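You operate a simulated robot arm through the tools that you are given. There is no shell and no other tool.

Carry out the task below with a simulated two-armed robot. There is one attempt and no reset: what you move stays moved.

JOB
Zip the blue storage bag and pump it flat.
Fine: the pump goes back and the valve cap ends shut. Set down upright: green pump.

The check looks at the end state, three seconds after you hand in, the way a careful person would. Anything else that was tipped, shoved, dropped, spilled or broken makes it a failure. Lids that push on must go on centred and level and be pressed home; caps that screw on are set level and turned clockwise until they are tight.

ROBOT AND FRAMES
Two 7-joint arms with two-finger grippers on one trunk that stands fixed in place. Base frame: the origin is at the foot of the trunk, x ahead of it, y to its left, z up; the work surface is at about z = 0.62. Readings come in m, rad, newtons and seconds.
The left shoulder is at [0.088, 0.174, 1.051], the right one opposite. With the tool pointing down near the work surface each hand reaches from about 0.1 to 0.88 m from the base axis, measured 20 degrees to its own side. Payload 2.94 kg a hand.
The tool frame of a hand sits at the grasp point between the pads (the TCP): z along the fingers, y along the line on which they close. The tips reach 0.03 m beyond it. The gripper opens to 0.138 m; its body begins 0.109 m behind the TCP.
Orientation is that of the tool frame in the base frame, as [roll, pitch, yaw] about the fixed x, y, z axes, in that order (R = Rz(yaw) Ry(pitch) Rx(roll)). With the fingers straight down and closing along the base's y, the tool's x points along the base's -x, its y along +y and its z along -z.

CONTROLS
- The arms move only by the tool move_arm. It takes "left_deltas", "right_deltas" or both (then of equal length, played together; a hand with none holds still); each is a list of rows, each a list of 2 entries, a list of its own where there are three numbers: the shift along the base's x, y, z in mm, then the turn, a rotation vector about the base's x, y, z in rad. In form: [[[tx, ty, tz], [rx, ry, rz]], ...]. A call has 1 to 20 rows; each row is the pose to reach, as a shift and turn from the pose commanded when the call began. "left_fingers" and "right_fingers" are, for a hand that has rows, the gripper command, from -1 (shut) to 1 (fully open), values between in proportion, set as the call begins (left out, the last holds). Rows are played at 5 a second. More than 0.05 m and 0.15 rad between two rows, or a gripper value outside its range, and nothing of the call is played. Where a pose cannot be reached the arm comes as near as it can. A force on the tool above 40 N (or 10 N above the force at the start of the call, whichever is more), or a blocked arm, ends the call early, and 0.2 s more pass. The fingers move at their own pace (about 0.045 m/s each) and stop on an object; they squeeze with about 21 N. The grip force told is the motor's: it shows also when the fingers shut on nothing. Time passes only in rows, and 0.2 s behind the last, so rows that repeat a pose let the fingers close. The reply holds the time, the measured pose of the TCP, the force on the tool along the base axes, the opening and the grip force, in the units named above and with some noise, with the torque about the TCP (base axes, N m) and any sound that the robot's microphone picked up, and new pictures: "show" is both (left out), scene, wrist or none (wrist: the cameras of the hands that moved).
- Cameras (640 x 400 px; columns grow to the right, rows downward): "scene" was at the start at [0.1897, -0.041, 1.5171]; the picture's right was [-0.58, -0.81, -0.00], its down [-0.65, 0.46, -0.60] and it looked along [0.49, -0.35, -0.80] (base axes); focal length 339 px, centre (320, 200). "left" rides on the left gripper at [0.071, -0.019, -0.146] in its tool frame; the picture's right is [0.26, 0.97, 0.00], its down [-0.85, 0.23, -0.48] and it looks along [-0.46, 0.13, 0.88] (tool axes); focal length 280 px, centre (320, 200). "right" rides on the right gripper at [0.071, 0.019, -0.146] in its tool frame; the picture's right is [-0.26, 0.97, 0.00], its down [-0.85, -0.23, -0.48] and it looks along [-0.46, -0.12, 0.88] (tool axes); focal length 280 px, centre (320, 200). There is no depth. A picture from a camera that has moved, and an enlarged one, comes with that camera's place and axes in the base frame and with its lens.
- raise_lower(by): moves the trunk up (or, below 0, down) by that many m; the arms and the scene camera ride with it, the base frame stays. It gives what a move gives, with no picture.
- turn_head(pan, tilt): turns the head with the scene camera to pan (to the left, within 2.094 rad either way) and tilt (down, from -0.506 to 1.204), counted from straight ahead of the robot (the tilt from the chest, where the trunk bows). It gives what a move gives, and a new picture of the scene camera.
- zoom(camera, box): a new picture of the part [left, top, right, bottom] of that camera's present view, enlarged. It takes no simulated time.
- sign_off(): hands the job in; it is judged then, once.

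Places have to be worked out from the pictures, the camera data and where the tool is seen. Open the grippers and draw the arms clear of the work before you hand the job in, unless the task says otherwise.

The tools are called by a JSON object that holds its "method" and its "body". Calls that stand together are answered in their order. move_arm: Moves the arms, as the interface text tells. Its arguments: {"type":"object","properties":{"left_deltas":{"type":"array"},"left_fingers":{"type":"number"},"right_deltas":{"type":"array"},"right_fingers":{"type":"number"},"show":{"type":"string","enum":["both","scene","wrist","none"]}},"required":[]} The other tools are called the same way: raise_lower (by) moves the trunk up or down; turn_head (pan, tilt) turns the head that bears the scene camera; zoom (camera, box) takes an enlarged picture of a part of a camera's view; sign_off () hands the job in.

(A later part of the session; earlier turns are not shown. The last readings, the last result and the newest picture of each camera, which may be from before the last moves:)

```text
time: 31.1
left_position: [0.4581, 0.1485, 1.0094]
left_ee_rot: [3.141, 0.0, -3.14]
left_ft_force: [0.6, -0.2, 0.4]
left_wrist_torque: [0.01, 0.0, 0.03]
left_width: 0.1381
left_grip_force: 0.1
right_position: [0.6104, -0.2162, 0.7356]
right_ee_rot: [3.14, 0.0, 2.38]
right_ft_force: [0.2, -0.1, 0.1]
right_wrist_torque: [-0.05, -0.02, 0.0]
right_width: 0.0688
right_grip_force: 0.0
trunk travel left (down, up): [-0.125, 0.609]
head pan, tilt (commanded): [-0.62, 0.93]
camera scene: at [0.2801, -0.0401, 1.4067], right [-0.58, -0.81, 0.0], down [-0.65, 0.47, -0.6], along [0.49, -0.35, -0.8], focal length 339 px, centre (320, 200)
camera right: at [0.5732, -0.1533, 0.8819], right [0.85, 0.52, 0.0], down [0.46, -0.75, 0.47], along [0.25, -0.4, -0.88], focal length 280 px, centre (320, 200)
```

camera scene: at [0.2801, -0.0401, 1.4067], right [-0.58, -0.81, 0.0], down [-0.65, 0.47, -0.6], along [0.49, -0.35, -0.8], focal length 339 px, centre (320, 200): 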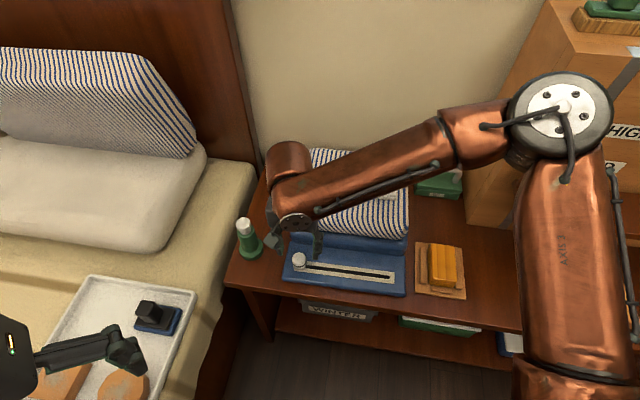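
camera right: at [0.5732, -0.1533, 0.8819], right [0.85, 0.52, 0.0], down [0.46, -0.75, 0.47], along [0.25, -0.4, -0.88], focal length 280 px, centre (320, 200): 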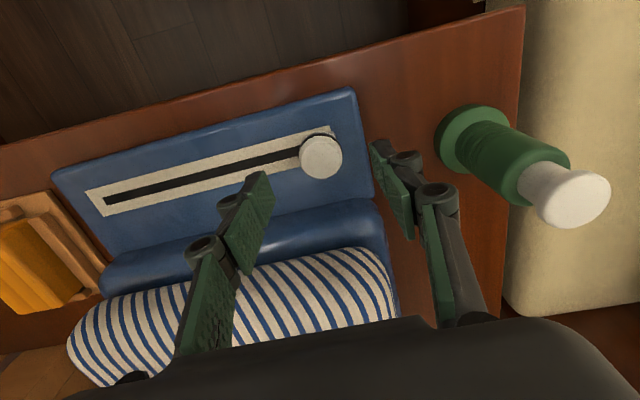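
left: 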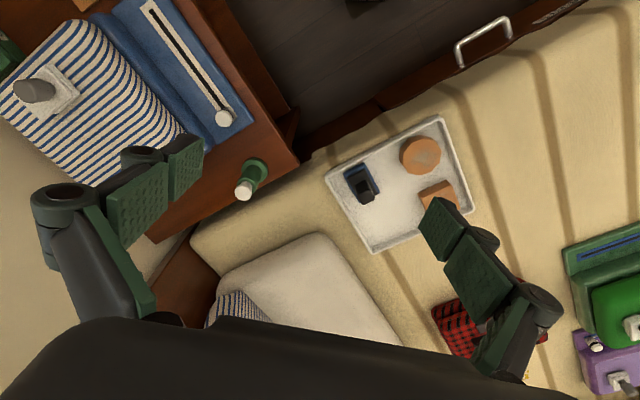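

Fingers straddle the slider knob (about (0.612, -0.213)). I narrow the gap to about 44 mm and descend so the tips sit just above the flap, caging the knob.

{"method": "move_arm", "body": {"right_deltas": [[[2, 2, -10], [0, 0, 0]], [[2, 2, -20], [0, 0, 0]], [[2, 2, -30], [0, 0, 0]], [[2, 2, -40], [0, 0, 0]], [[2, 2, -48], [0, 0, 0]], [[2, 2, -48], [0, 0, 0]]], "right_fingers": -0.3, "show": "both"}}

{"method": "zoom", "body": {"camera": "scene", "box": [250, 200, 410, 300]}}

```text
time: 32.5
left_position: [0.4589, 0.1485, 1.0094]
left_ee_rot: [-3.141, 0.0, 3.141]
left_ft_force: [1.2, 0.0, -0.5]
left_wrist_torque: [0.02, -0.01, 0.0]
left_width: 0.138
left_grip_force: 0.0
right_position: [0.6099, -0.2151, 0.6888]
right_ee_rot: [3.141, -0.001, 2.383]
right_ft_force: [1.0, -0.8, -0.1]
right_wrist_torque: [-0.01, 0.03, 0.02]
right_width: 0.0483
right_grip_force: 0.0
trunk travel left (down, up): [-0.125, 0.609]
head pan, tilt (commanded): [-0.62, 0.93]
camera scene: at [0.2803, -0.0402, 1.4066], right [-0.58, -0.81, 0.0], down [-0.65, 0.47, -0.6], along [0.49, -0.35, -0.8], focal length 339 px, centre (320, 200)
camera right: at [0.5743, -0.1511, 0.8346], right [0.85, 0.52, 0.0], down [0.46, -0.75, 0.47], along [0.25, -0.4, -0.88], focal length 280 px, centre (320, 200)
```

scene: 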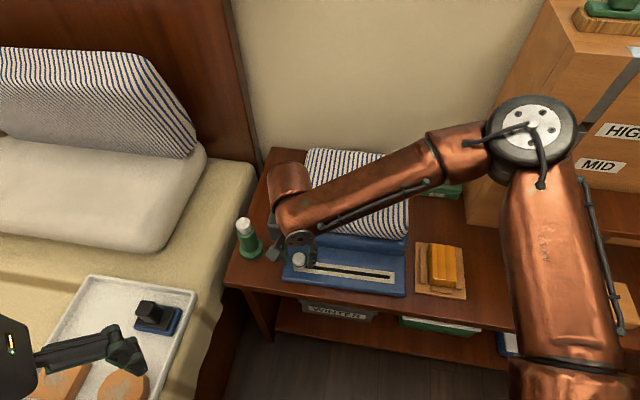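
right: 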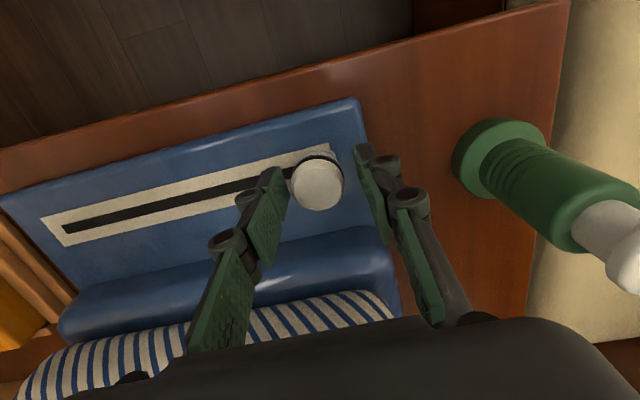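

```text
4.00 times, centred on (330, 250) of scene
camera zoom: at [0.2803, -0.0402, 1.4066], right [-0.58, -0.81, 0.0], down [-0.65, 0.47, -0.6], along [0.49, -0.35, -0.8], focal length 1356 px, centre (280, 0)
```

zoom: 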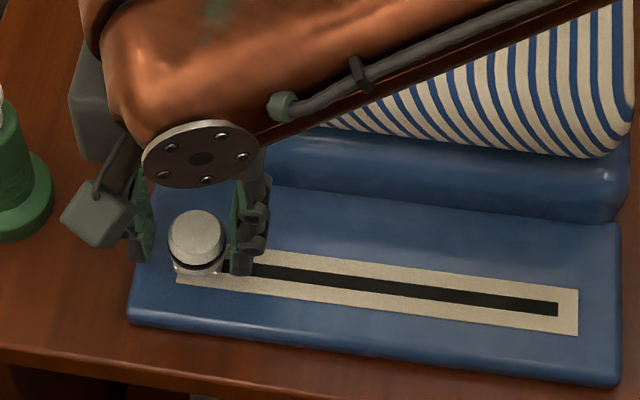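

The knob is caged between the fingers. I push along the track direction (-0.683, -0.730) for 150 mm and check that the slider follows.

{"method": "move_arm", "body": {"right_deltas": [[[-17, -18, 0], [0, 0, 0]], [[-34, -36.5, 0], [0, 0, 0]], [[-51, -55, 0], [0, 0, 0]], [[-68, -73, 0], [0, 0, 0]], [[-85, -91, 0], [0, 0, 0]], [[-102, -109.5, 0], [0, 0, 0]]], "show": "both"}}

{"method": "zoom", "body": {"camera": "scene", "box": [250, 200, 410, 300]}}

```text
time: 33.9
left_position: [0.4581, 0.1483, 1.0103]
left_ee_rot: [-3.14, 0.0, 3.141]
left_ft_force: [0.8, 0.0, 0.0]
left_wrist_torque: [0.03, 0.03, 0.03]
left_width: 0.1381
left_grip_force: 0.1
right_position: [0.5078, -0.3243, 0.6928]
right_ee_rot: [3.14, -0.003, 2.382]
right_ft_force: [0.9, 0.7, -0.1]
right_wrist_torque: [0.04, -0.01, 0.01]
right_width: 0.0492
right_grip_force: 0.7
trunk travel left (down, up): [-0.125, 0.609]
head pan, tilt (commanded): [-0.62, 0.93]
camera scene: at [0.2801, -0.0408, 1.4067], right [-0.58, -0.81, 0.0], down [-0.65, 0.47, -0.6], along [0.49, -0.35, -0.8], focal length 339 px, centre (320, 200)
camera right: at [0.4717, -0.2612, 0.8373], right [0.85, 0.52, 0.0], down [0.46, -0.75, 0.47], along [0.25, -0.4, -0.88], focal length 280 px, centre (320, 200)
```

scene: 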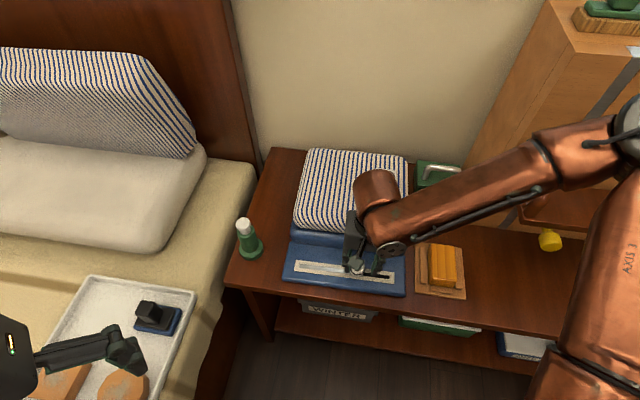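
right: 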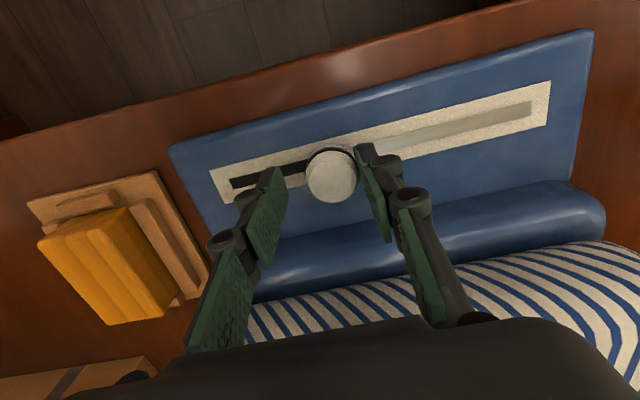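

```text
4.00 times, centred on (330, 250) of scene
camera zoom: at [0.2801, -0.0408, 1.4067], right [-0.58, -0.81, 0.0], down [-0.65, 0.47, -0.6], along [0.49, -0.35, -0.8], focal length 1356 px, centre (280, 0)
```

zoom: 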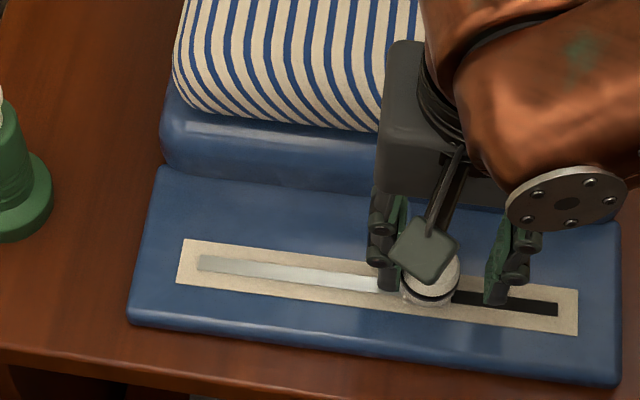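

The zip closes behind the slider (black turns to white). I push 60 mm further in small steps.

{"method": "move_arm", "body": {"right_deltas": [[[-10, -11, 0], [0, 0, 0]], [[-20.5, -22, 0], [0, 0, 0]], [[-31, -33, 0], [0, 0, 0]], [[-41, -44, 0], [0, 0, 0]]], "show": "both"}}

{"method": "zoom", "body": {"camera": "scene", "box": [290, 230, 410, 300]}}

{"method": "zoom", "body": {"camera": "right", "box": [200, 100, 440, 250]}}

```text
time: 34.9
left_position: [0.4585, 0.1475, 1.0085]
left_ee_rot: [-3.141, 0.0, 3.141]
left_ft_force: [-0.3, 0.2, 0.0]
left_wrist_torque: [-0.01, 0.0, 0.02]
left_width: 0.1381
left_grip_force: 0.0
right_position: [0.4671, -0.3676, 0.6887]
right_ee_rot: [3.14, -0.001, 2.383]
right_ft_force: [0.8, 0.7, 2.2]
right_wrist_torque: [0.08, -0.06, 0.01]
right_width: 0.0501
right_grip_force: 1.3
trunk travel left (down, up): [-0.125, 0.609]
head pan, tilt (commanded): [-0.62, 0.93]
camera scene: at [0.2802, -0.0408, 1.4067], right [-0.58, -0.81, 0.0], down [-0.65, 0.47, -0.6], along [0.49, -0.35, -0.8], focal length 339 px, centre (320, 200)
camera right: at [0.4311, -0.3054, 0.835], right [0.85, 0.52, 0.0], down [0.46, -0.75, 0.47], along [0.25, -0.4, -0.88], focal length 280 px, centre (320, 200)
```

scene: 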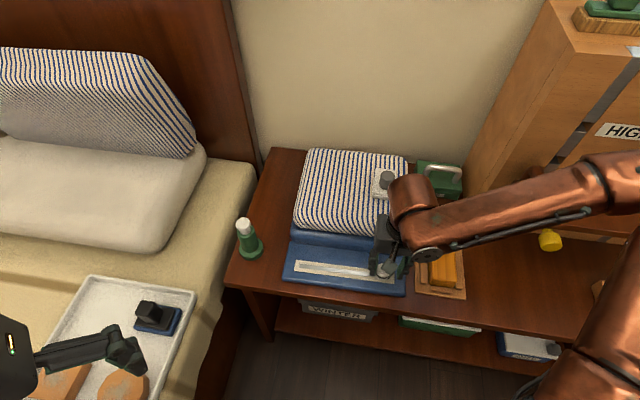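
right: 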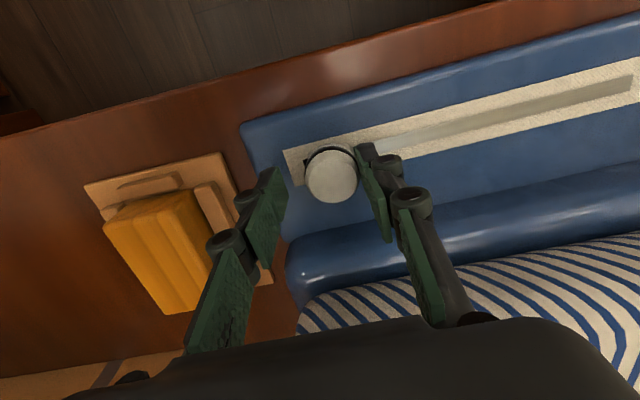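

```text
5.33 times, centred on (350, 265) of scene
camera zoom: at [0.2802, -0.0408, 1.4067], right [-0.58, -0.81, 0.0], down [-0.65, 0.47, -0.6], along [0.49, -0.35, -0.8], focal length 1809 px, centre (160, -147)
```

zoom: 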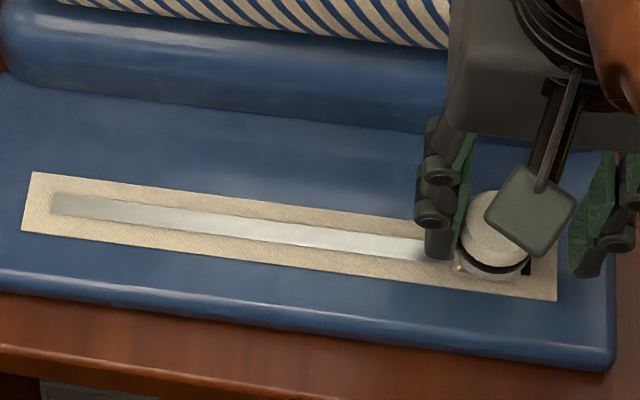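

```text
2.67 times, centred on (320, 175) of right
camera zoom: at [0.4311, -0.3054, 0.835], right [0.85, 0.52, 0.0], down [0.46, -0.75, 0.47], along [0.25, -0.4, -0.88], focal length 748 px, centre (320, 267)
```

zoom: 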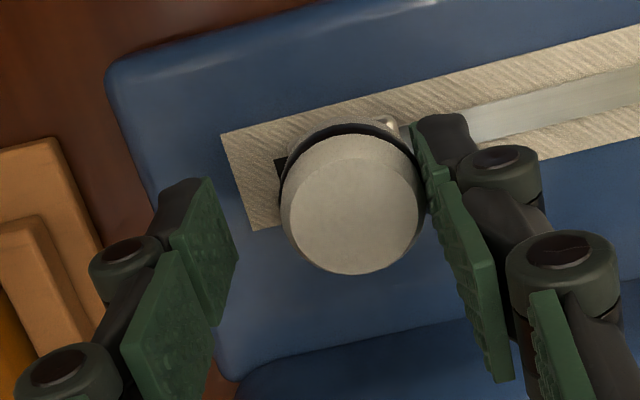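

A small bit of black still shows ahead of the slider. I push 16 mm more in 4 mm steps, watching the force.

{"method": "move_arm", "body": {"right_deltas": [[[-2.7, -2.9, 0], [0, 0, 0]], [[-5.5, -5.8, 0], [0, 0, 0]], [[-8.2, -8.8, 0], [0, 0, 0]], [[-11, -11.7, 0], [0, 0, 0]]], "show": "wrist"}}

{"method": "zoom", "body": {"camera": "right", "box": [200, 100, 440, 250]}}

{"method": "zoom", "body": {"camera": "scene", "box": [290, 230, 410, 300]}}

```text
time: 35.9
left_position: [0.4596, 0.1471, 1.0096]
left_ee_rot: [-3.141, 0.0, 3.141]
left_ft_force: [0.0, -0.1, -0.6]
left_wrist_torque: [0.01, 0.0, -0.01]
left_width: 0.1378
left_grip_force: 0.0
right_position: [0.4581, -0.3788, 0.689]
right_ee_rot: [3.141, -0.003, 2.383]
right_ft_force: [0.7, 2.2, 1.0]
right_wrist_torque: [0.09, -0.02, 0.02]
right_width: 0.0496
right_grip_force: 0.4
trunk travel left (down, up): [-0.125, 0.609]
head pan, tilt (commanded): [-0.62, 0.93]
camera right: at [0.4219, -0.3165, 0.8347], right [0.85, 0.52, 0.0], down [0.46, -0.75, 0.47], along [0.25, -0.4, -0.88], focal length 280 px, centre (320, 200)
```

right: 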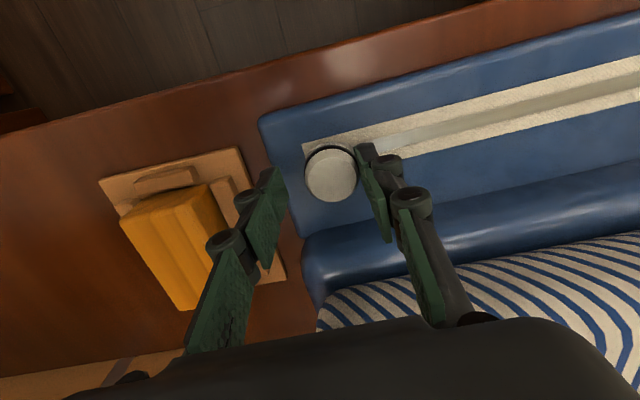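

```text
2.67 times, centred on (320, 175) of right
camera zoom: at [0.4219, -0.3165, 0.8347], right [0.85, 0.52, 0.0], down [0.46, -0.75, 0.47], along [0.25, -0.4, -0.88], focal length 748 px, centre (320, 267)
```

zoom: 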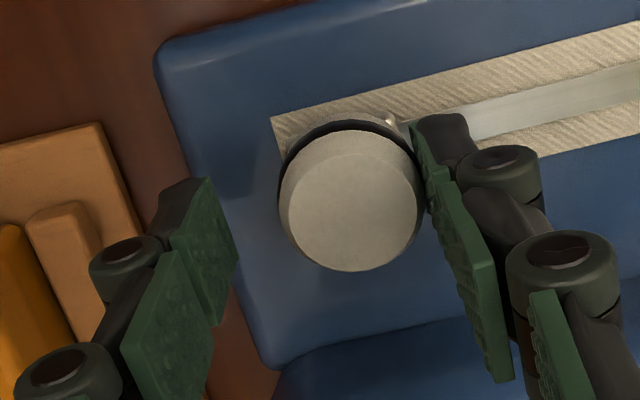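

```text
5.33 times, centred on (350, 265) of scene
camera zoom: at [0.2802, -0.0403, 1.4066], right [-0.58, -0.81, 0.0], down [-0.65, 0.47, -0.6], along [0.49, -0.35, -0.8], focal length 1809 px, centre (160, -147)
```

zoom: 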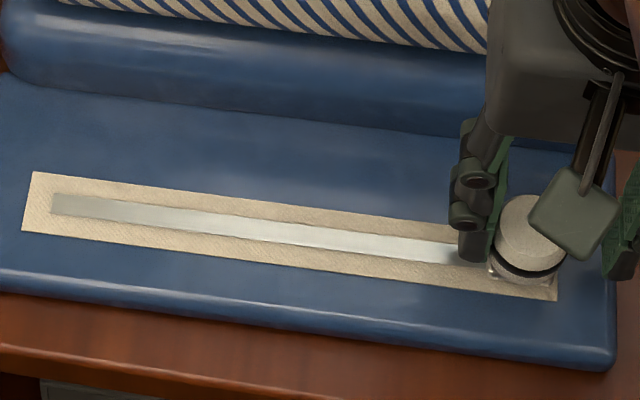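

The slider is almost at the strip's end; force is still low. I push a little more until it meets its stop.

{"method": "move_arm", "body": {"right_deltas": [[[-1.7, -1.8, 0], [0, 0, 0]], [[-3.4, -3.6, 0], [0, 0, 0]], [[-5.1, -5.5, 0], [0, 0, 0]], [[-6.8, -7.3, 0], [0, 0, 0]]], "show": "wrist"}}

{"method": "zoom", "body": {"camera": "right", "box": [200, 100, 440, 250]}}

{"method": "zoom", "body": {"camera": "scene", "box": [290, 230, 410, 300]}}

```text
time: 36.9
left_position: [0.4588, 0.1488, 1.0095]
left_ee_rot: [3.141, 0.0, -3.14]
left_ft_force: [0.7, 0.5, -0.1]
left_wrist_torque: [-0.01, 0.0, 0.01]
left_width: 0.1376
left_grip_force: 0.1
right_position: [0.4515, -0.3872, 0.6894]
right_ee_rot: [3.137, 0.0, 2.381]
right_ft_force: [6.4, 2.6, 1.0]
right_wrist_torque: [0.09, -0.11, -0.1]
right_width: 0.0524
right_grip_force: 3.3
trunk travel left (down, up): [-0.125, 0.609]
head pan, tilt (commanded): [-0.62, 0.93]
camera right: at [0.4148, -0.3233, 0.8355], right [0.85, 0.52, 0.0], down [0.46, -0.75, 0.47], along [0.25, -0.4, -0.88], focal length 280 px, centre (320, 200)
```

right: 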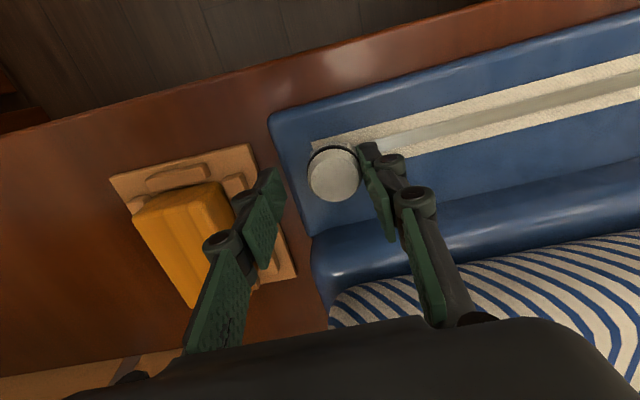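

```text
2.67 times, centred on (320, 175) of right
camera zoom: at [0.4148, -0.3233, 0.8355], right [0.85, 0.52, 0.0], down [0.46, -0.75, 0.47], along [0.25, -0.4, -0.88], focal length 748 px, centre (320, 267)
```

zoom: 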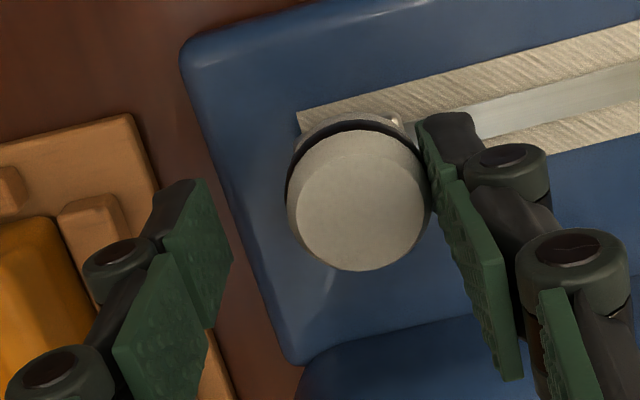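

```text
5.33 times, centred on (350, 265) of scene
camera zoom: at [0.2806, -0.04, 1.4066], right [-0.58, -0.81, 0.0], down [-0.65, 0.47, -0.6], along [0.49, -0.35, -0.8], focal length 1809 px, centre (160, -147)
```

zoom: 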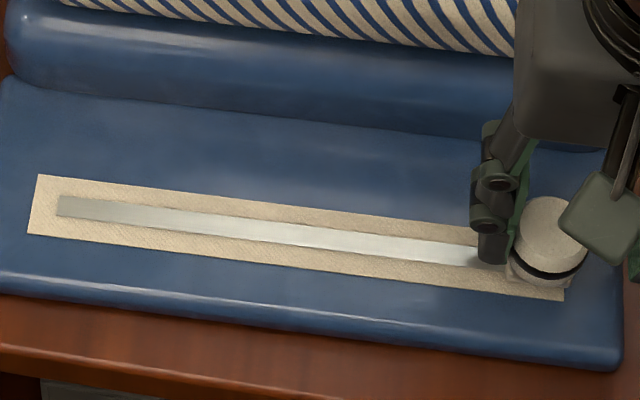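

The slider is at its end stop (the bag itself crept about 3 mm), so the zip is shut. I back off a few mm and lift straight up.

{"method": "move_arm", "body": {"right_deltas": [[[5, 5.4, 0], [0, 0, 0]], [[5, 5.4, 0], [0, 0, 0]], [[5, 5.4, 40], [0, 0, 0]], [[5, 5.4, 80], [0, 0, 0]], [[5, 5.4, 120], [0, 0, 0]], [[5, 5.4, 160], [0, 0, 0]]], "show": "both"}}

{"method": "zoom", "body": {"camera": "scene", "box": [270, 220, 430, 310]}}

```text
time: 38.3
left_position: [0.4574, 0.1487, 1.0102]
left_ee_rot: [-3.141, -0.003, 3.141]
left_ft_force: [-0.2, -0.3, 0.8]
left_wrist_torque: [0.0, -0.03, -0.02]
left_width: 0.138
left_grip_force: 0.0
right_position: [0.4572, -0.3818, 0.8481]
right_ee_rot: [3.139, -0.003, 2.382]
right_ft_force: [-0.4, -0.3, -0.1]
right_wrist_torque: [0.01, -0.02, -0.02]
right_width: 0.0482
right_grip_force: 0.1
trunk travel left (down, up): [-0.125, 0.609]
head pan, tilt (commanded): [-0.62, 0.93]
camera scene: at [0.2799, -0.04, 1.4068], right [-0.58, -0.81, 0.0], down [-0.65, 0.47, -0.6], along [0.49, -0.35, -0.8], focal length 339 px, centre (320, 200)
camera right: at [0.4212, -0.3183, 0.9945], right [0.85, 0.52, 0.0], down [0.46, -0.75, 0.47], along [0.25, -0.4, -0.88], focal length 280 px, centre (320, 200)
```

scene: 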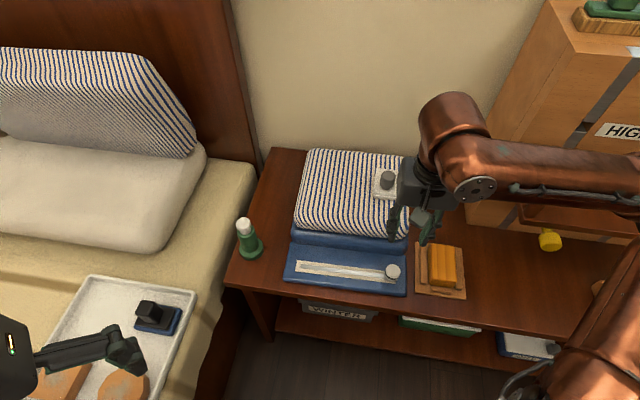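
right: 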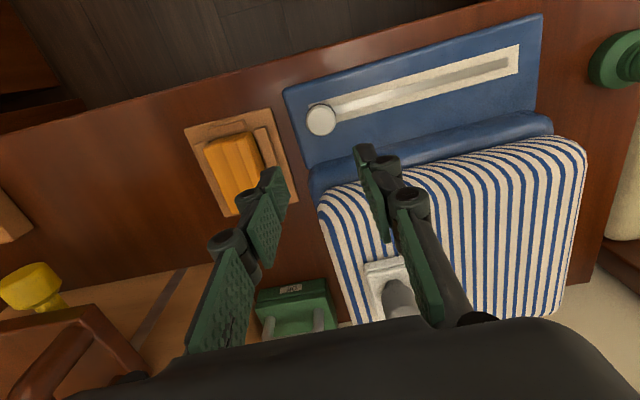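

```text
4.00 times, centred on (350, 265) of scene
camera zoom: at [0.2799, -0.04, 1.4068], right [-0.58, -0.81, 0.0], down [-0.65, 0.47, -0.6], along [0.49, -0.35, -0.8], focal length 1356 px, centre (200, -60)
```

zoom: 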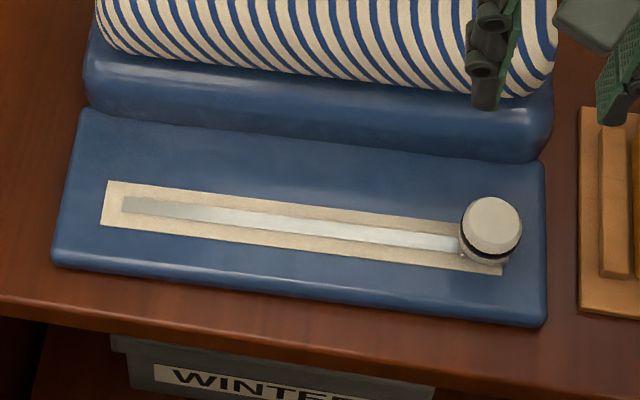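

The zip is fully closed. Now the valve: I zoom in on it from the now lower scene camera.

{"method": "zoom", "body": {"camera": "scene", "box": [350, 150, 430, 210]}}

{"method": "zoom", "body": {"camera": "left", "box": [0, 0, 320, 200]}}

```text
6.67 times, centred on (390, 180) of scene
camera zoom: at [0.2799, -0.04, 1.4068], right [-0.58, -0.81, 0.0], down [-0.65, 0.47, -0.6], along [0.49, -0.35, -0.8], focal length 2261 px, centre (-147, 333)
```

zoom: 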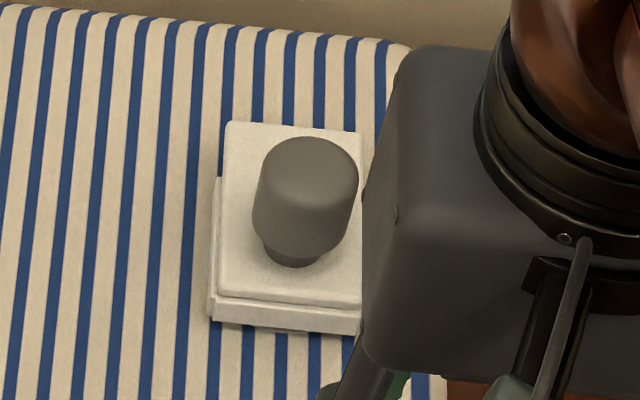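

```text
2.00 times, centred on (160, 100) of left
camera zoom: at [0.3877, 0.1295, 1.1553], right [-0.26, 0.97, 0.0], down [0.85, 0.23, 0.48], along [0.46, 0.12, -0.88], focal length 561 px, centre (640, 400)
```

zoom: 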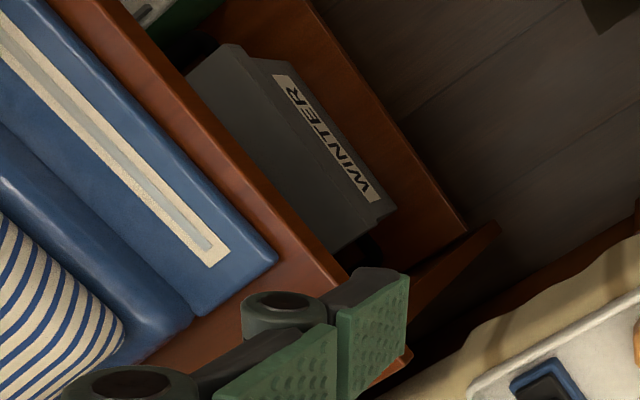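

From the two earlier tilted views the knob is vertical: base at (0.610, -0.470, 0.769), top at z 0.8135, so the lid is level, about 50 x 85 mm. I move the hand above the knob with the fingers closing along the desk's length, so a hinged lid could turn in the grip.

{"method": "move_arm", "body": {"right_deltas": [[[0, 0, 40], [0, 0, 0]], [[30, -18, 72], [0, 0, 0]], [[70, -41, 72], [0, 0, 0]], [[110, -65, 72], [0, 0, 0]], [[151, -89, 72], [0, 0, 0]], [[151, -89, 62], [0, 0, 0]]], "right_fingers": -0.1, "show": "both"}}

{"method": "zoom", "body": {"camera": "right", "box": [220, 100, 420, 260]}}

```text
time: 39.7
left_position: [0.4584, 0.1477, 1.0092]
left_ee_rot: [-3.141, -0.001, 3.142]
left_ft_force: [-0.5, 0.5, -0.5]
left_wrist_torque: [0.0, 0.0, 0.0]
left_width: 0.1378
left_grip_force: 0.0
right_position: [0.6079, -0.4732, 0.9087]
right_ee_rot: [-3.142, -0.002, 2.382]
right_ft_force: [0.3, -0.5, 0.1]
right_wrist_torque: [-0.02, -0.02, 0.01]
right_width: 0.062
right_grip_force: 0.0
trunk travel left (down, up): [-0.125, 0.609]
head pan, tilt (commanded): [-0.62, 0.93]
camera scene: at [0.2799, -0.0405, 1.4068], right [-0.58, -0.81, 0.0], down [-0.65, 0.47, -0.6], along [0.49, -0.35, -0.8], focal length 339 px, centre (320, 200)
camera right: at [0.5707, -0.4109, 1.0553], right [0.85, 0.52, 0.0], down [0.46, -0.75, 0.47], along [0.25, -0.4, -0.88], focal length 280 px, centre (320, 200)
```

scene: 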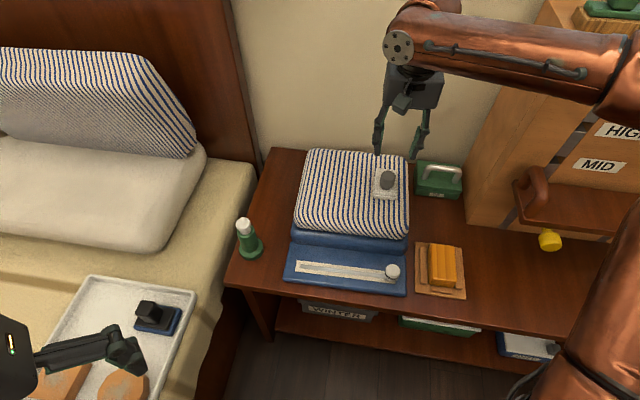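
right: 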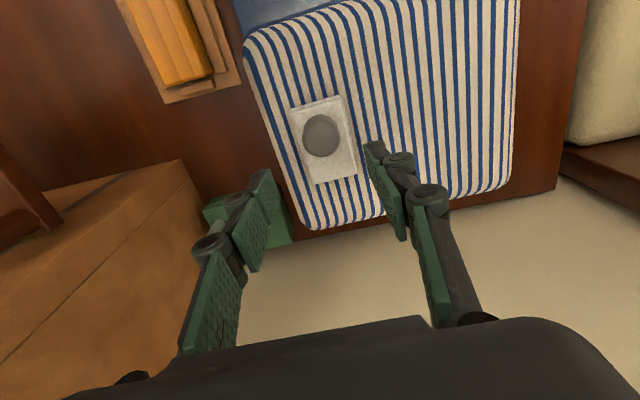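

```text
2.50 times, centred on (320, 180) of right
camera zoom: at [0.5707, -0.4109, 1.0553], right [0.85, 0.52, 0.0], down [0.46, -0.75, 0.47], along [0.25, -0.4, -0.88], focal length 701 px, centre (320, 250)
```

zoom: 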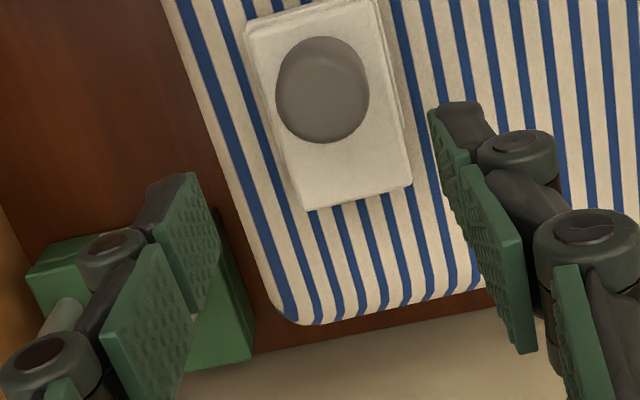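

{"method": "zoom", "body": {"camera": "scene", "box": [360, 155, 412, 205]}}

```text
8.00 times, centred on (386, 180) of scene
camera zoom: at [0.2799, -0.0405, 1.4068], right [-0.58, -0.81, 0.0], down [-0.65, 0.47, -0.6], along [0.49, -0.35, -0.8], focal length 2713 px, centre (-208, 360)
```

zoom: 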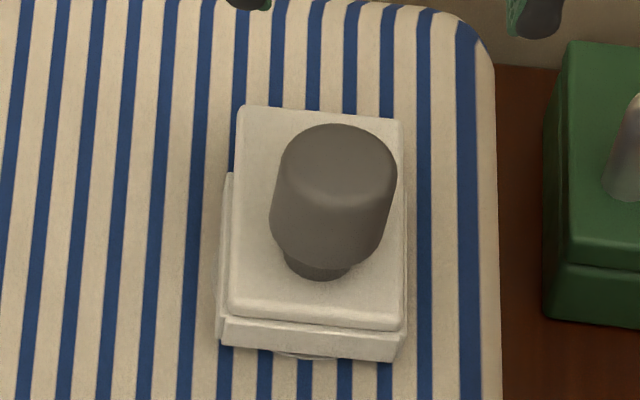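

I descend over the grey knob to z 0.805 with the tips just above the lid, aligning to (0.607, -0.468), then close gently.

{"method": "move_arm", "body": {"right_deltas": [[[-1, 5, -30], [0, 0, 0]], [[-1, 5, -60], [0, 0, 0]], [[-1, 5, -85], [0, 0, 0]], [[-1, 5, -103], [0, 0, 0]], [[-1, 5, -103], [0, 0, 0]]], "show": "both"}}

{"method": "zoom", "body": {"camera": "scene", "box": [350, 140, 430, 205]}}

```text
time: 40.9
left_position: [0.4592, 0.1479, 1.0101]
left_ee_rot: [-3.141, 0.0, -3.141]
left_ft_force: [-0.8, -0.3, -0.2]
left_wrist_torque: [-0.01, -0.02, -0.01]
left_width: 0.1378
left_grip_force: 0.0
right_position: [0.6053, -0.4648, 0.807]
right_ee_rot: [3.138, -0.001, 2.383]
right_ft_force: [-0.9, -0.1, -0.5]
right_wrist_torque: [-0.01, 0.01, 0.01]
right_width: 0.0621
right_grip_force: 0.1
trunk travel left (down, up): [-0.125, 0.609]
head pan, tilt (commanded): [-0.62, 0.93]
camera scene: at [0.2802, -0.0403, 1.4067], right [-0.58, -0.81, 0.0], down [-0.65, 0.47, -0.6], along [0.49, -0.35, -0.8], focal length 339 px, centre (320, 200)
camera right: at [0.5691, -0.4019, 0.9524], right [0.85, 0.52, 0.0], down [0.46, -0.75, 0.47], along [0.25, -0.4, -0.88], focal length 280 px, centre (320, 200)
```

scene: 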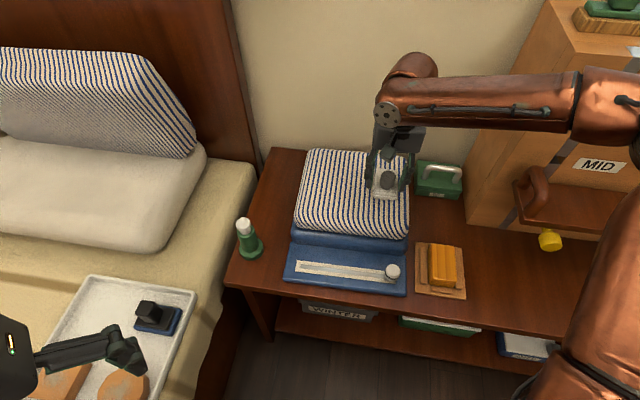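
right: 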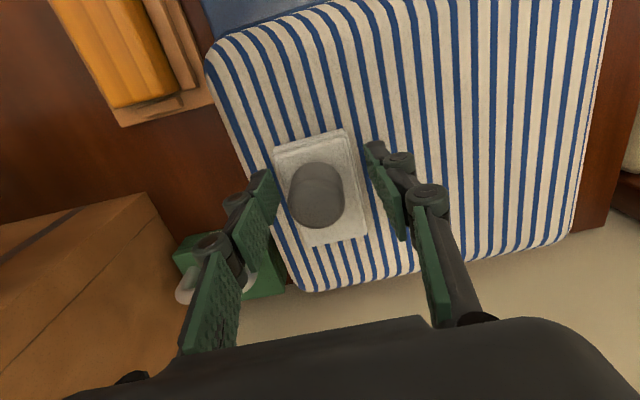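

```text
6.15 times, centred on (390, 172) of scene
camera zoom: at [0.2802, -0.0403, 1.4067], right [-0.58, -0.81, 0.0], down [-0.65, 0.47, -0.6], along [0.49, -0.35, -0.8], focal length 2087 px, centre (-111, 369)
```

zoom: 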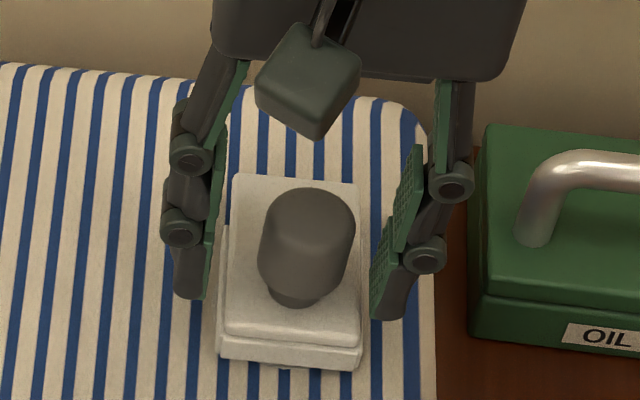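

The knob is centred between the pads. I close the fingers on it.

{"method": "move_arm", "body": {"right_deltas": [[[0, 0, 0], [0, 0, 0]], [[0, 0, 0], [0, 0, 0]], [[0, 0, 0], [0, 0, 0]], [[0, 0, 0], [0, 0, 0]]], "right_fingers": -1, "show": "wrist"}}

{"method": "zoom", "body": {"camera": "scene", "box": [350, 140, 430, 205]}}

```text
time: 41.9
left_position: [0.4589, 0.1471, 1.0089]
left_ee_rot: [-3.14, -0.001, -3.141]
left_ft_force: [-0.6, 0.6, -0.6]
left_wrist_torque: [0.05, -0.02, 0.02]
left_width: 0.1379
left_grip_force: 0.0
right_position: [0.6064, -0.4654, 0.805]
right_ee_rot: [3.14, -0.002, 2.383]
right_ft_force: [-4.8, -5.5, -1.0]
right_wrist_torque: [-0.07, 0.17, -0.04]
right_width: 0.0325
right_grip_force: 21.1
trunk travel left (down, up): [-0.125, 0.609]
head pan, tilt (commanded): [-0.62, 0.93]
camera right: at [0.5689, -0.4025, 0.9523], right [0.85, 0.52, 0.0], down [0.46, -0.75, 0.47], along [0.25, -0.4, -0.88], focal length 280 px, centre (320, 200)
```

right: 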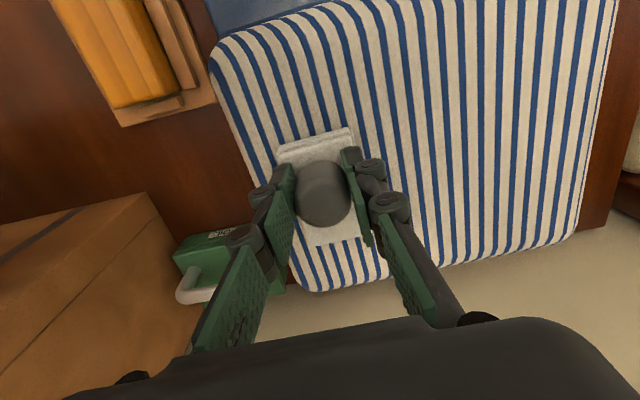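

```text
6.15 times, centred on (390, 172) of scene
camera zoom: at [0.28, -0.0411, 1.4066], right [-0.58, -0.81, 0.0], down [-0.65, 0.47, -0.6], along [0.49, -0.35, -0.8], focal length 2087 px, centre (-111, 369)
```

zoom: 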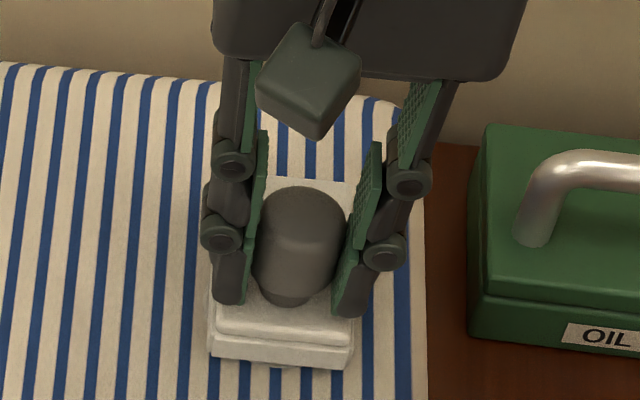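

Gripped (32.5 mm, 21 N). I lift by 6 mm in small steps to feel how the lid behaves.

{"method": "move_arm", "body": {"right_deltas": [[[0, 0, 2], [0, 0, 0]], [[0, 0, 4], [0, 0, 0]], [[0, 0, 6], [0, 0, 0]], [[0, 0, 6], [0, 0, 0]]], "show": "wrist"}}

{"method": "zoom", "body": {"camera": "scene", "box": [350, 140, 430, 205]}}

{"method": "zoom", "body": {"camera": "right", "box": [240, 110, 400, 270]}}

```text
time: 42.9
left_position: [0.4598, 0.1472, 1.0093]
left_ee_rot: [3.141, -0.002, 3.141]
left_ft_force: [0.2, 0.3, 1.0]
left_wrist_torque: [-0.01, 0.0, 0.02]
left_width: 0.1381
left_grip_force: 0.0
right_position: [0.6051, -0.4652, 0.8133]
right_ee_rot: [3.139, -0.003, 2.385]
right_ft_force: [0.1, 0.0, 1.7]
right_wrist_torque: [0.35, 0.46, 0.02]
right_width: 0.033
right_grip_force: 21.6
trunk travel left (down, up): [-0.125, 0.609]
head pan, tilt (commanded): [-0.62, 0.93]
camera right: at [0.5696, -0.4026, 0.9582], right [0.85, 0.52, 0.0], down [0.46, -0.75, 0.47], along [0.25, -0.4, -0.88], focal length 280 px, centre (320, 200)
```

right: 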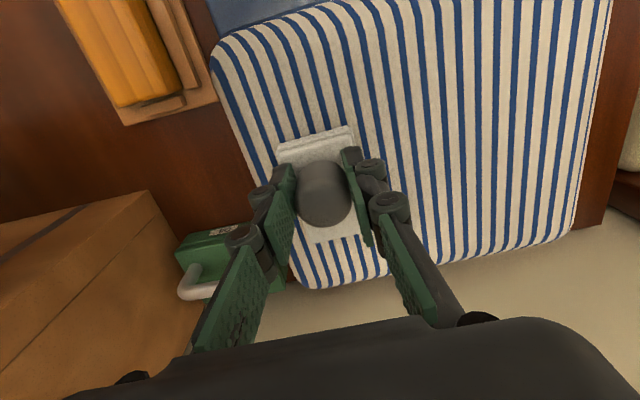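

```text
6.15 times, centred on (390, 172) of scene
camera zoom: at [0.2815, -0.0414, 1.4063], right [-0.58, -0.81, 0.0], down [-0.65, 0.47, -0.6], along [0.49, -0.35, -0.8], focal length 2087 px, centre (-111, 369)
```

zoom: 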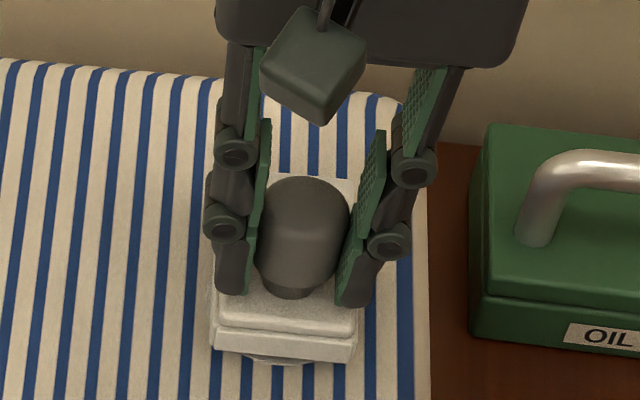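

```text
2.50 times, centred on (320, 190) of right
camera zoom: at [0.5696, -0.4026, 0.9582], right [0.85, 0.52, 0.0], down [0.46, -0.75, 0.47], along [0.25, -0.4, -0.88], focal length 701 px, centre (320, 225)
```

zoom: 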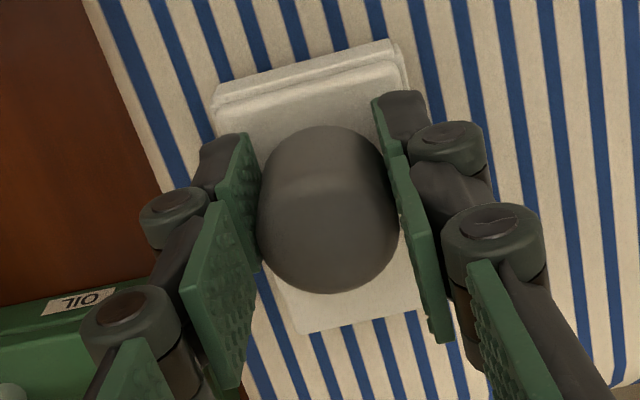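

The whole cap (both white layers with the knob) rose off a round seat, with a torque about the desk's length axis, which fits a hinge at the rear. I follow the arc: back and up with some tilt, and watch the forces.

{"method": "move_arm", "body": {"right_deltas": [[[2.5, -2.5, 1.5], [0.03, 0.03, 0]], [[5, -5, 3], [0.06, 0.06, 0]], [[7, -7, 4.5], [0.1, 0.1, 0]], [[7, -7, 4.5], [0.1, 0.1, 0]]], "show": "wrist"}}

{"method": "zoom", "body": {"camera": "scene", "box": [350, 140, 430, 205]}}

{"method": "zoom", "body": {"camera": "right", "box": [240, 110, 400, 270]}}

```text
time: 43.9
left_position: [0.4578, 0.1483, 1.0095]
left_ee_rot: [-3.142, 0.0, 3.141]
left_ft_force: [-0.7, -0.5, -0.4]
left_wrist_torque: [0.03, -0.01, 0.0]
left_width: 0.1378
left_grip_force: 0.1
right_position: [0.6119, -0.4716, 0.82]
right_ee_rot: [3.135, -0.142, 2.382]
right_ft_force: [-5.1, 2.2, -0.4]
right_wrist_torque: [0.16, 0.22, 0.0]
right_width: 0.0328
right_grip_force: 21.0
trunk travel left (down, up): [-0.125, 0.609]
head pan, tilt (commanded): [-0.62, 0.93]
camera right: at [0.5917, -0.4245, 0.9737], right [0.85, 0.52, -0.03], down [0.5, -0.79, 0.35], along [0.16, -0.31, -0.94], focal length 280 px, centre (320, 200)
```

right: 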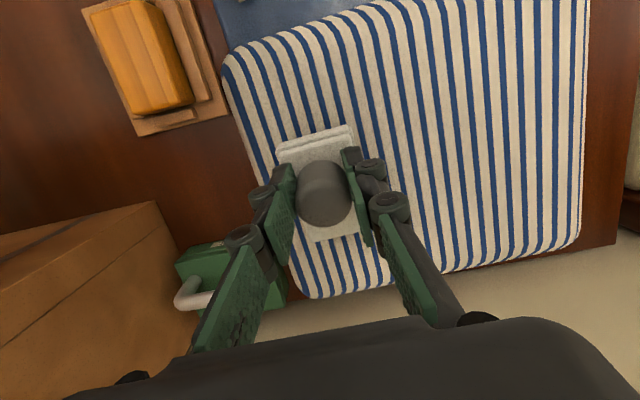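

```text
6.15 times, centred on (390, 172) of scene
camera zoom: at [0.2798, -0.0402, 1.4068], right [-0.58, -0.81, 0.0], down [-0.65, 0.47, -0.6], along [0.49, -0.35, -0.8], focal length 2087 px, centre (-111, 369)
```

zoom: 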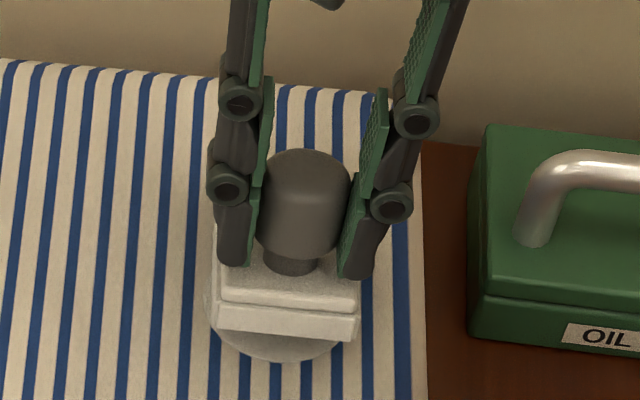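

```text
2.50 times, centred on (320, 190) of right
camera zoom: at [0.5917, -0.4245, 0.9737], right [0.85, 0.52, -0.03], down [0.5, -0.79, 0.35], along [0.16, -0.31, -0.94], focal length 701 px, centre (320, 225)
```

zoom: 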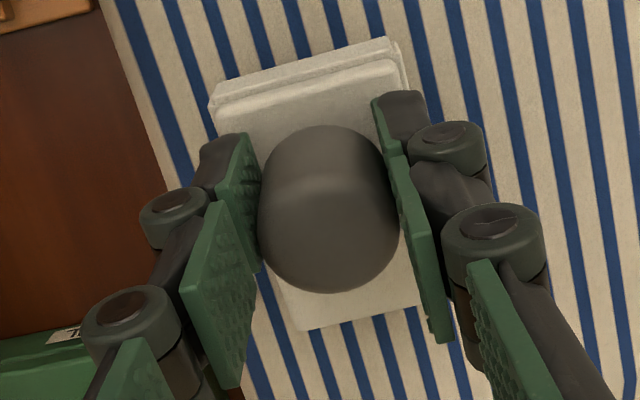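

The cap has swung clear of the round seat and the forces are low. I continue along the arc with more tilt.

{"method": "move_arm", "body": {"right_deltas": [[[3, -3, 3], [0.055, 0.055, 0]], [[6, -6, 6], [0.11, 0.11, 0]], [[9.5, -9.5, 8.5], [0.165, 0.165, 0]], [[12.8, -12.7, 10.5], [0.22, 0.22, 0]], [[12.8, -12.7, 10.5], [0.22, 0.22, 0]]], "show": "wrist"}}

{"method": "zoom", "body": {"camera": "scene", "box": [350, 140, 430, 205]}}

{"method": "zoom", "body": {"camera": "right", "box": [240, 110, 400, 270]}}

```text
time: 45.1
left_position: [0.4576, 0.1475, 1.0088]
left_ee_rot: [3.14, -0.001, -3.14]
left_ft_force: [0.4, 0.1, 0.6]
left_wrist_torque: [0.0, -0.02, 0.02]
left_width: 0.1381
left_grip_force: 0.0
right_position: [0.6262, -0.4849, 0.8289]
right_ee_rot: [3.124, -0.454, 2.386]
right_ft_force: [8.7, -1.6, 3.2]
right_wrist_torque: [-0.51, -0.45, 0.09]
right_width: 0.0327
right_grip_force: 21.2
trunk travel left (down, up): [-0.125, 0.609]
head pan, tilt (commanded): [-0.62, 0.93]
camera right: at [0.6398, -0.4724, 0.9915], right [0.84, 0.54, -0.1], down [0.54, -0.84, 0.05], along [-0.06, -0.1, -0.99], focal length 280 px, centre (320, 200)
```

right: 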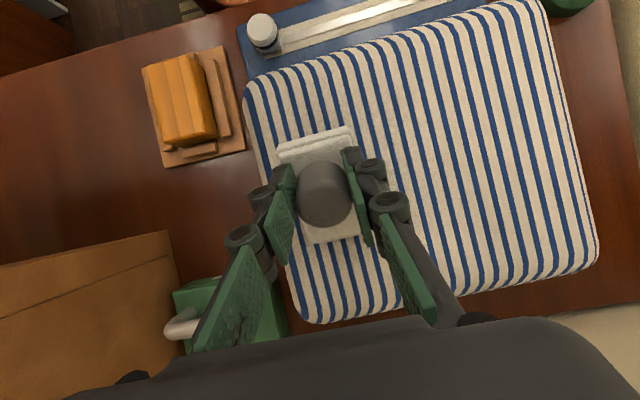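

```text
6.15 times, centred on (390, 172) of scene
camera zoom: at [0.2807, -0.0404, 1.4066], right [-0.58, -0.81, 0.0], down [-0.65, 0.47, -0.6], along [0.49, -0.35, -0.8], focal length 2087 px, centre (-111, 369)
```

zoom: 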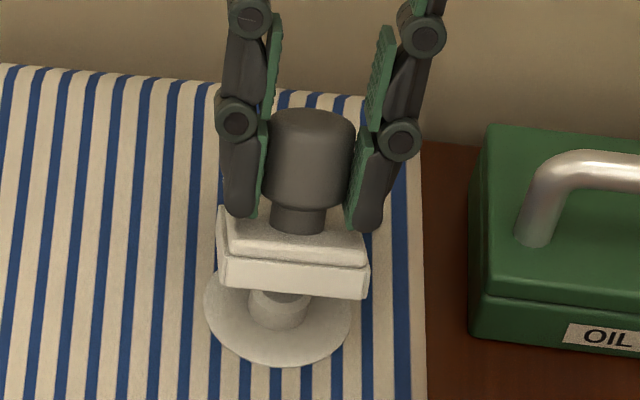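

```text
2.50 times, centred on (320, 190) of right
camera zoom: at [0.6398, -0.4724, 0.9915], right [0.84, 0.54, -0.1], down [0.54, -0.84, 0.05], along [-0.06, -0.1, -0.99], focal length 701 px, centre (320, 225)
```

zoom: 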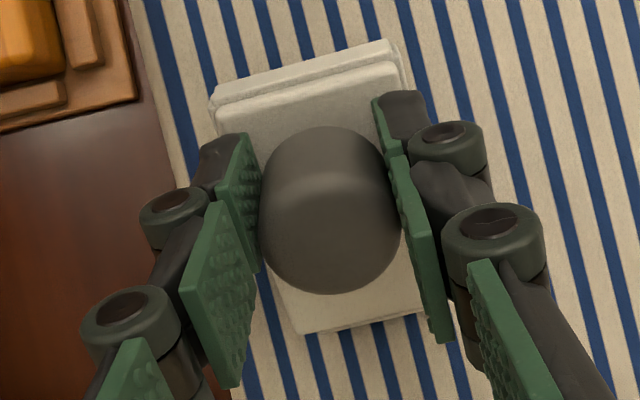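

The valve's spout is now exposed, and the path fits a rear hinge about 60 mm behind the knob. I keep swinging the cap back along that arc, letting the knob pivot between the pads.

{"method": "move_arm", "body": {"right_deltas": [[[5.7, -5.6, 3], [0.03, 0.03, 0]], [[11, -10.8, 5], [0.06, 0.06, 0]], [[16, -15.8, 6.5], [0.07, 0.07, 0]], [[20, -19.8, 7], [0.07, 0.07, 0]], [[24, -23.7, 7], [0.07, 0.07, 0]], [[28, -27.6, 7], [0.07, 0.07, 0]], [[32, -31.5, 6], [0.07, 0.07, 0]], [[32, -31.5, 6], [0.07, 0.07, 0]]], "show": "wrist"}}

{"method": "zoom", "body": {"camera": "scene", "box": [350, 120, 430, 205]}}

{"method": "zoom", "body": {"camera": "right", "box": [240, 110, 400, 270]}}

```text
time: 46.9
left_position: [0.4591, 0.1478, 1.0094]
left_ee_rot: [3.14, 0.0, 3.142]
left_ft_force: [-0.4, 0.5, 0.5]
left_wrist_torque: [-0.02, 0.06, 0.03]
left_width: 0.1381
left_grip_force: 0.1
right_position: [0.6385, -0.5054, 0.8348]
right_ee_rot: [3.122, -0.55, 2.386]
right_ft_force: [5.5, 2.6, -0.5]
right_wrist_torque: [-0.17, -0.07, 0.11]
right_width: 0.0327
right_grip_force: 20.6
right hand out of reach, approached as far as the arm can: row 3, 4, 5, 6, 7, 8
trunk travel left (down, up): [-0.125, 0.609]
head pan, tilt (commanded): [-0.62, 0.93]
camera right: at [0.6624, -0.504, 0.9966], right [0.83, 0.54, -0.12], down [0.54, -0.84, -0.04], along [-0.12, -0.03, -0.99], focal length 280 px, centre (320, 200)
```

right: 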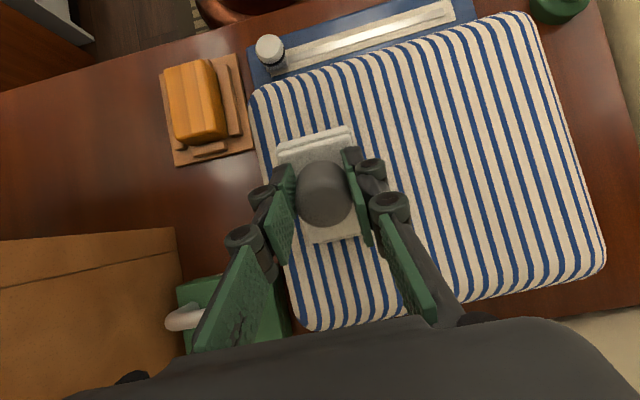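

```text
4.71 times, centred on (390, 162) of scene
camera zoom: at [0.2811, -0.0403, 1.4065], right [-0.58, -0.81, 0.0], down [-0.65, 0.47, -0.6], along [0.49, -0.35, -0.8], focal length 1596 px, centre (-9, 376)
```

zoom: 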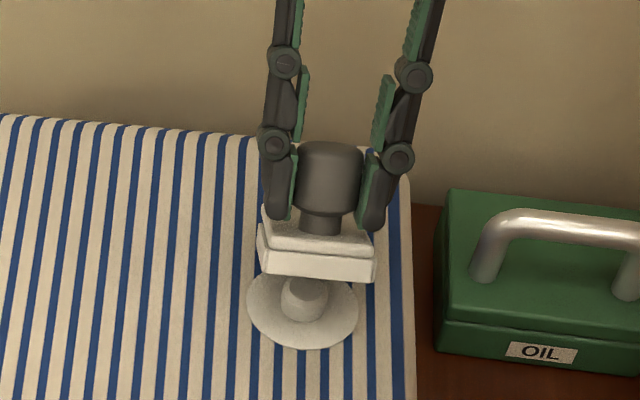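

```text
2.50 times, centred on (320, 190) of right
camera zoom: at [0.6624, -0.504, 0.9966], right [0.83, 0.54, -0.12], down [0.54, -0.84, -0.04], along [-0.12, -0.03, -0.99], focal length 701 px, centre (320, 225)
```

zoom: 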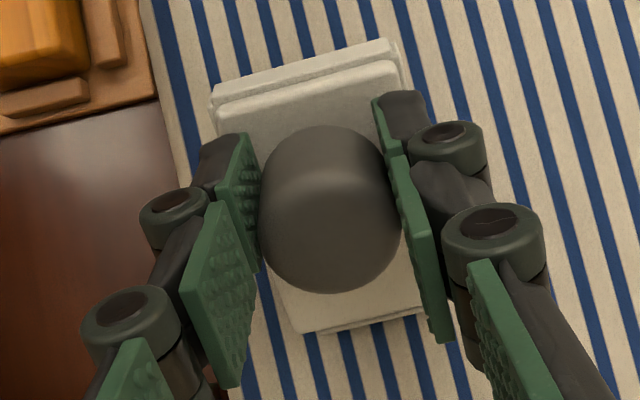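

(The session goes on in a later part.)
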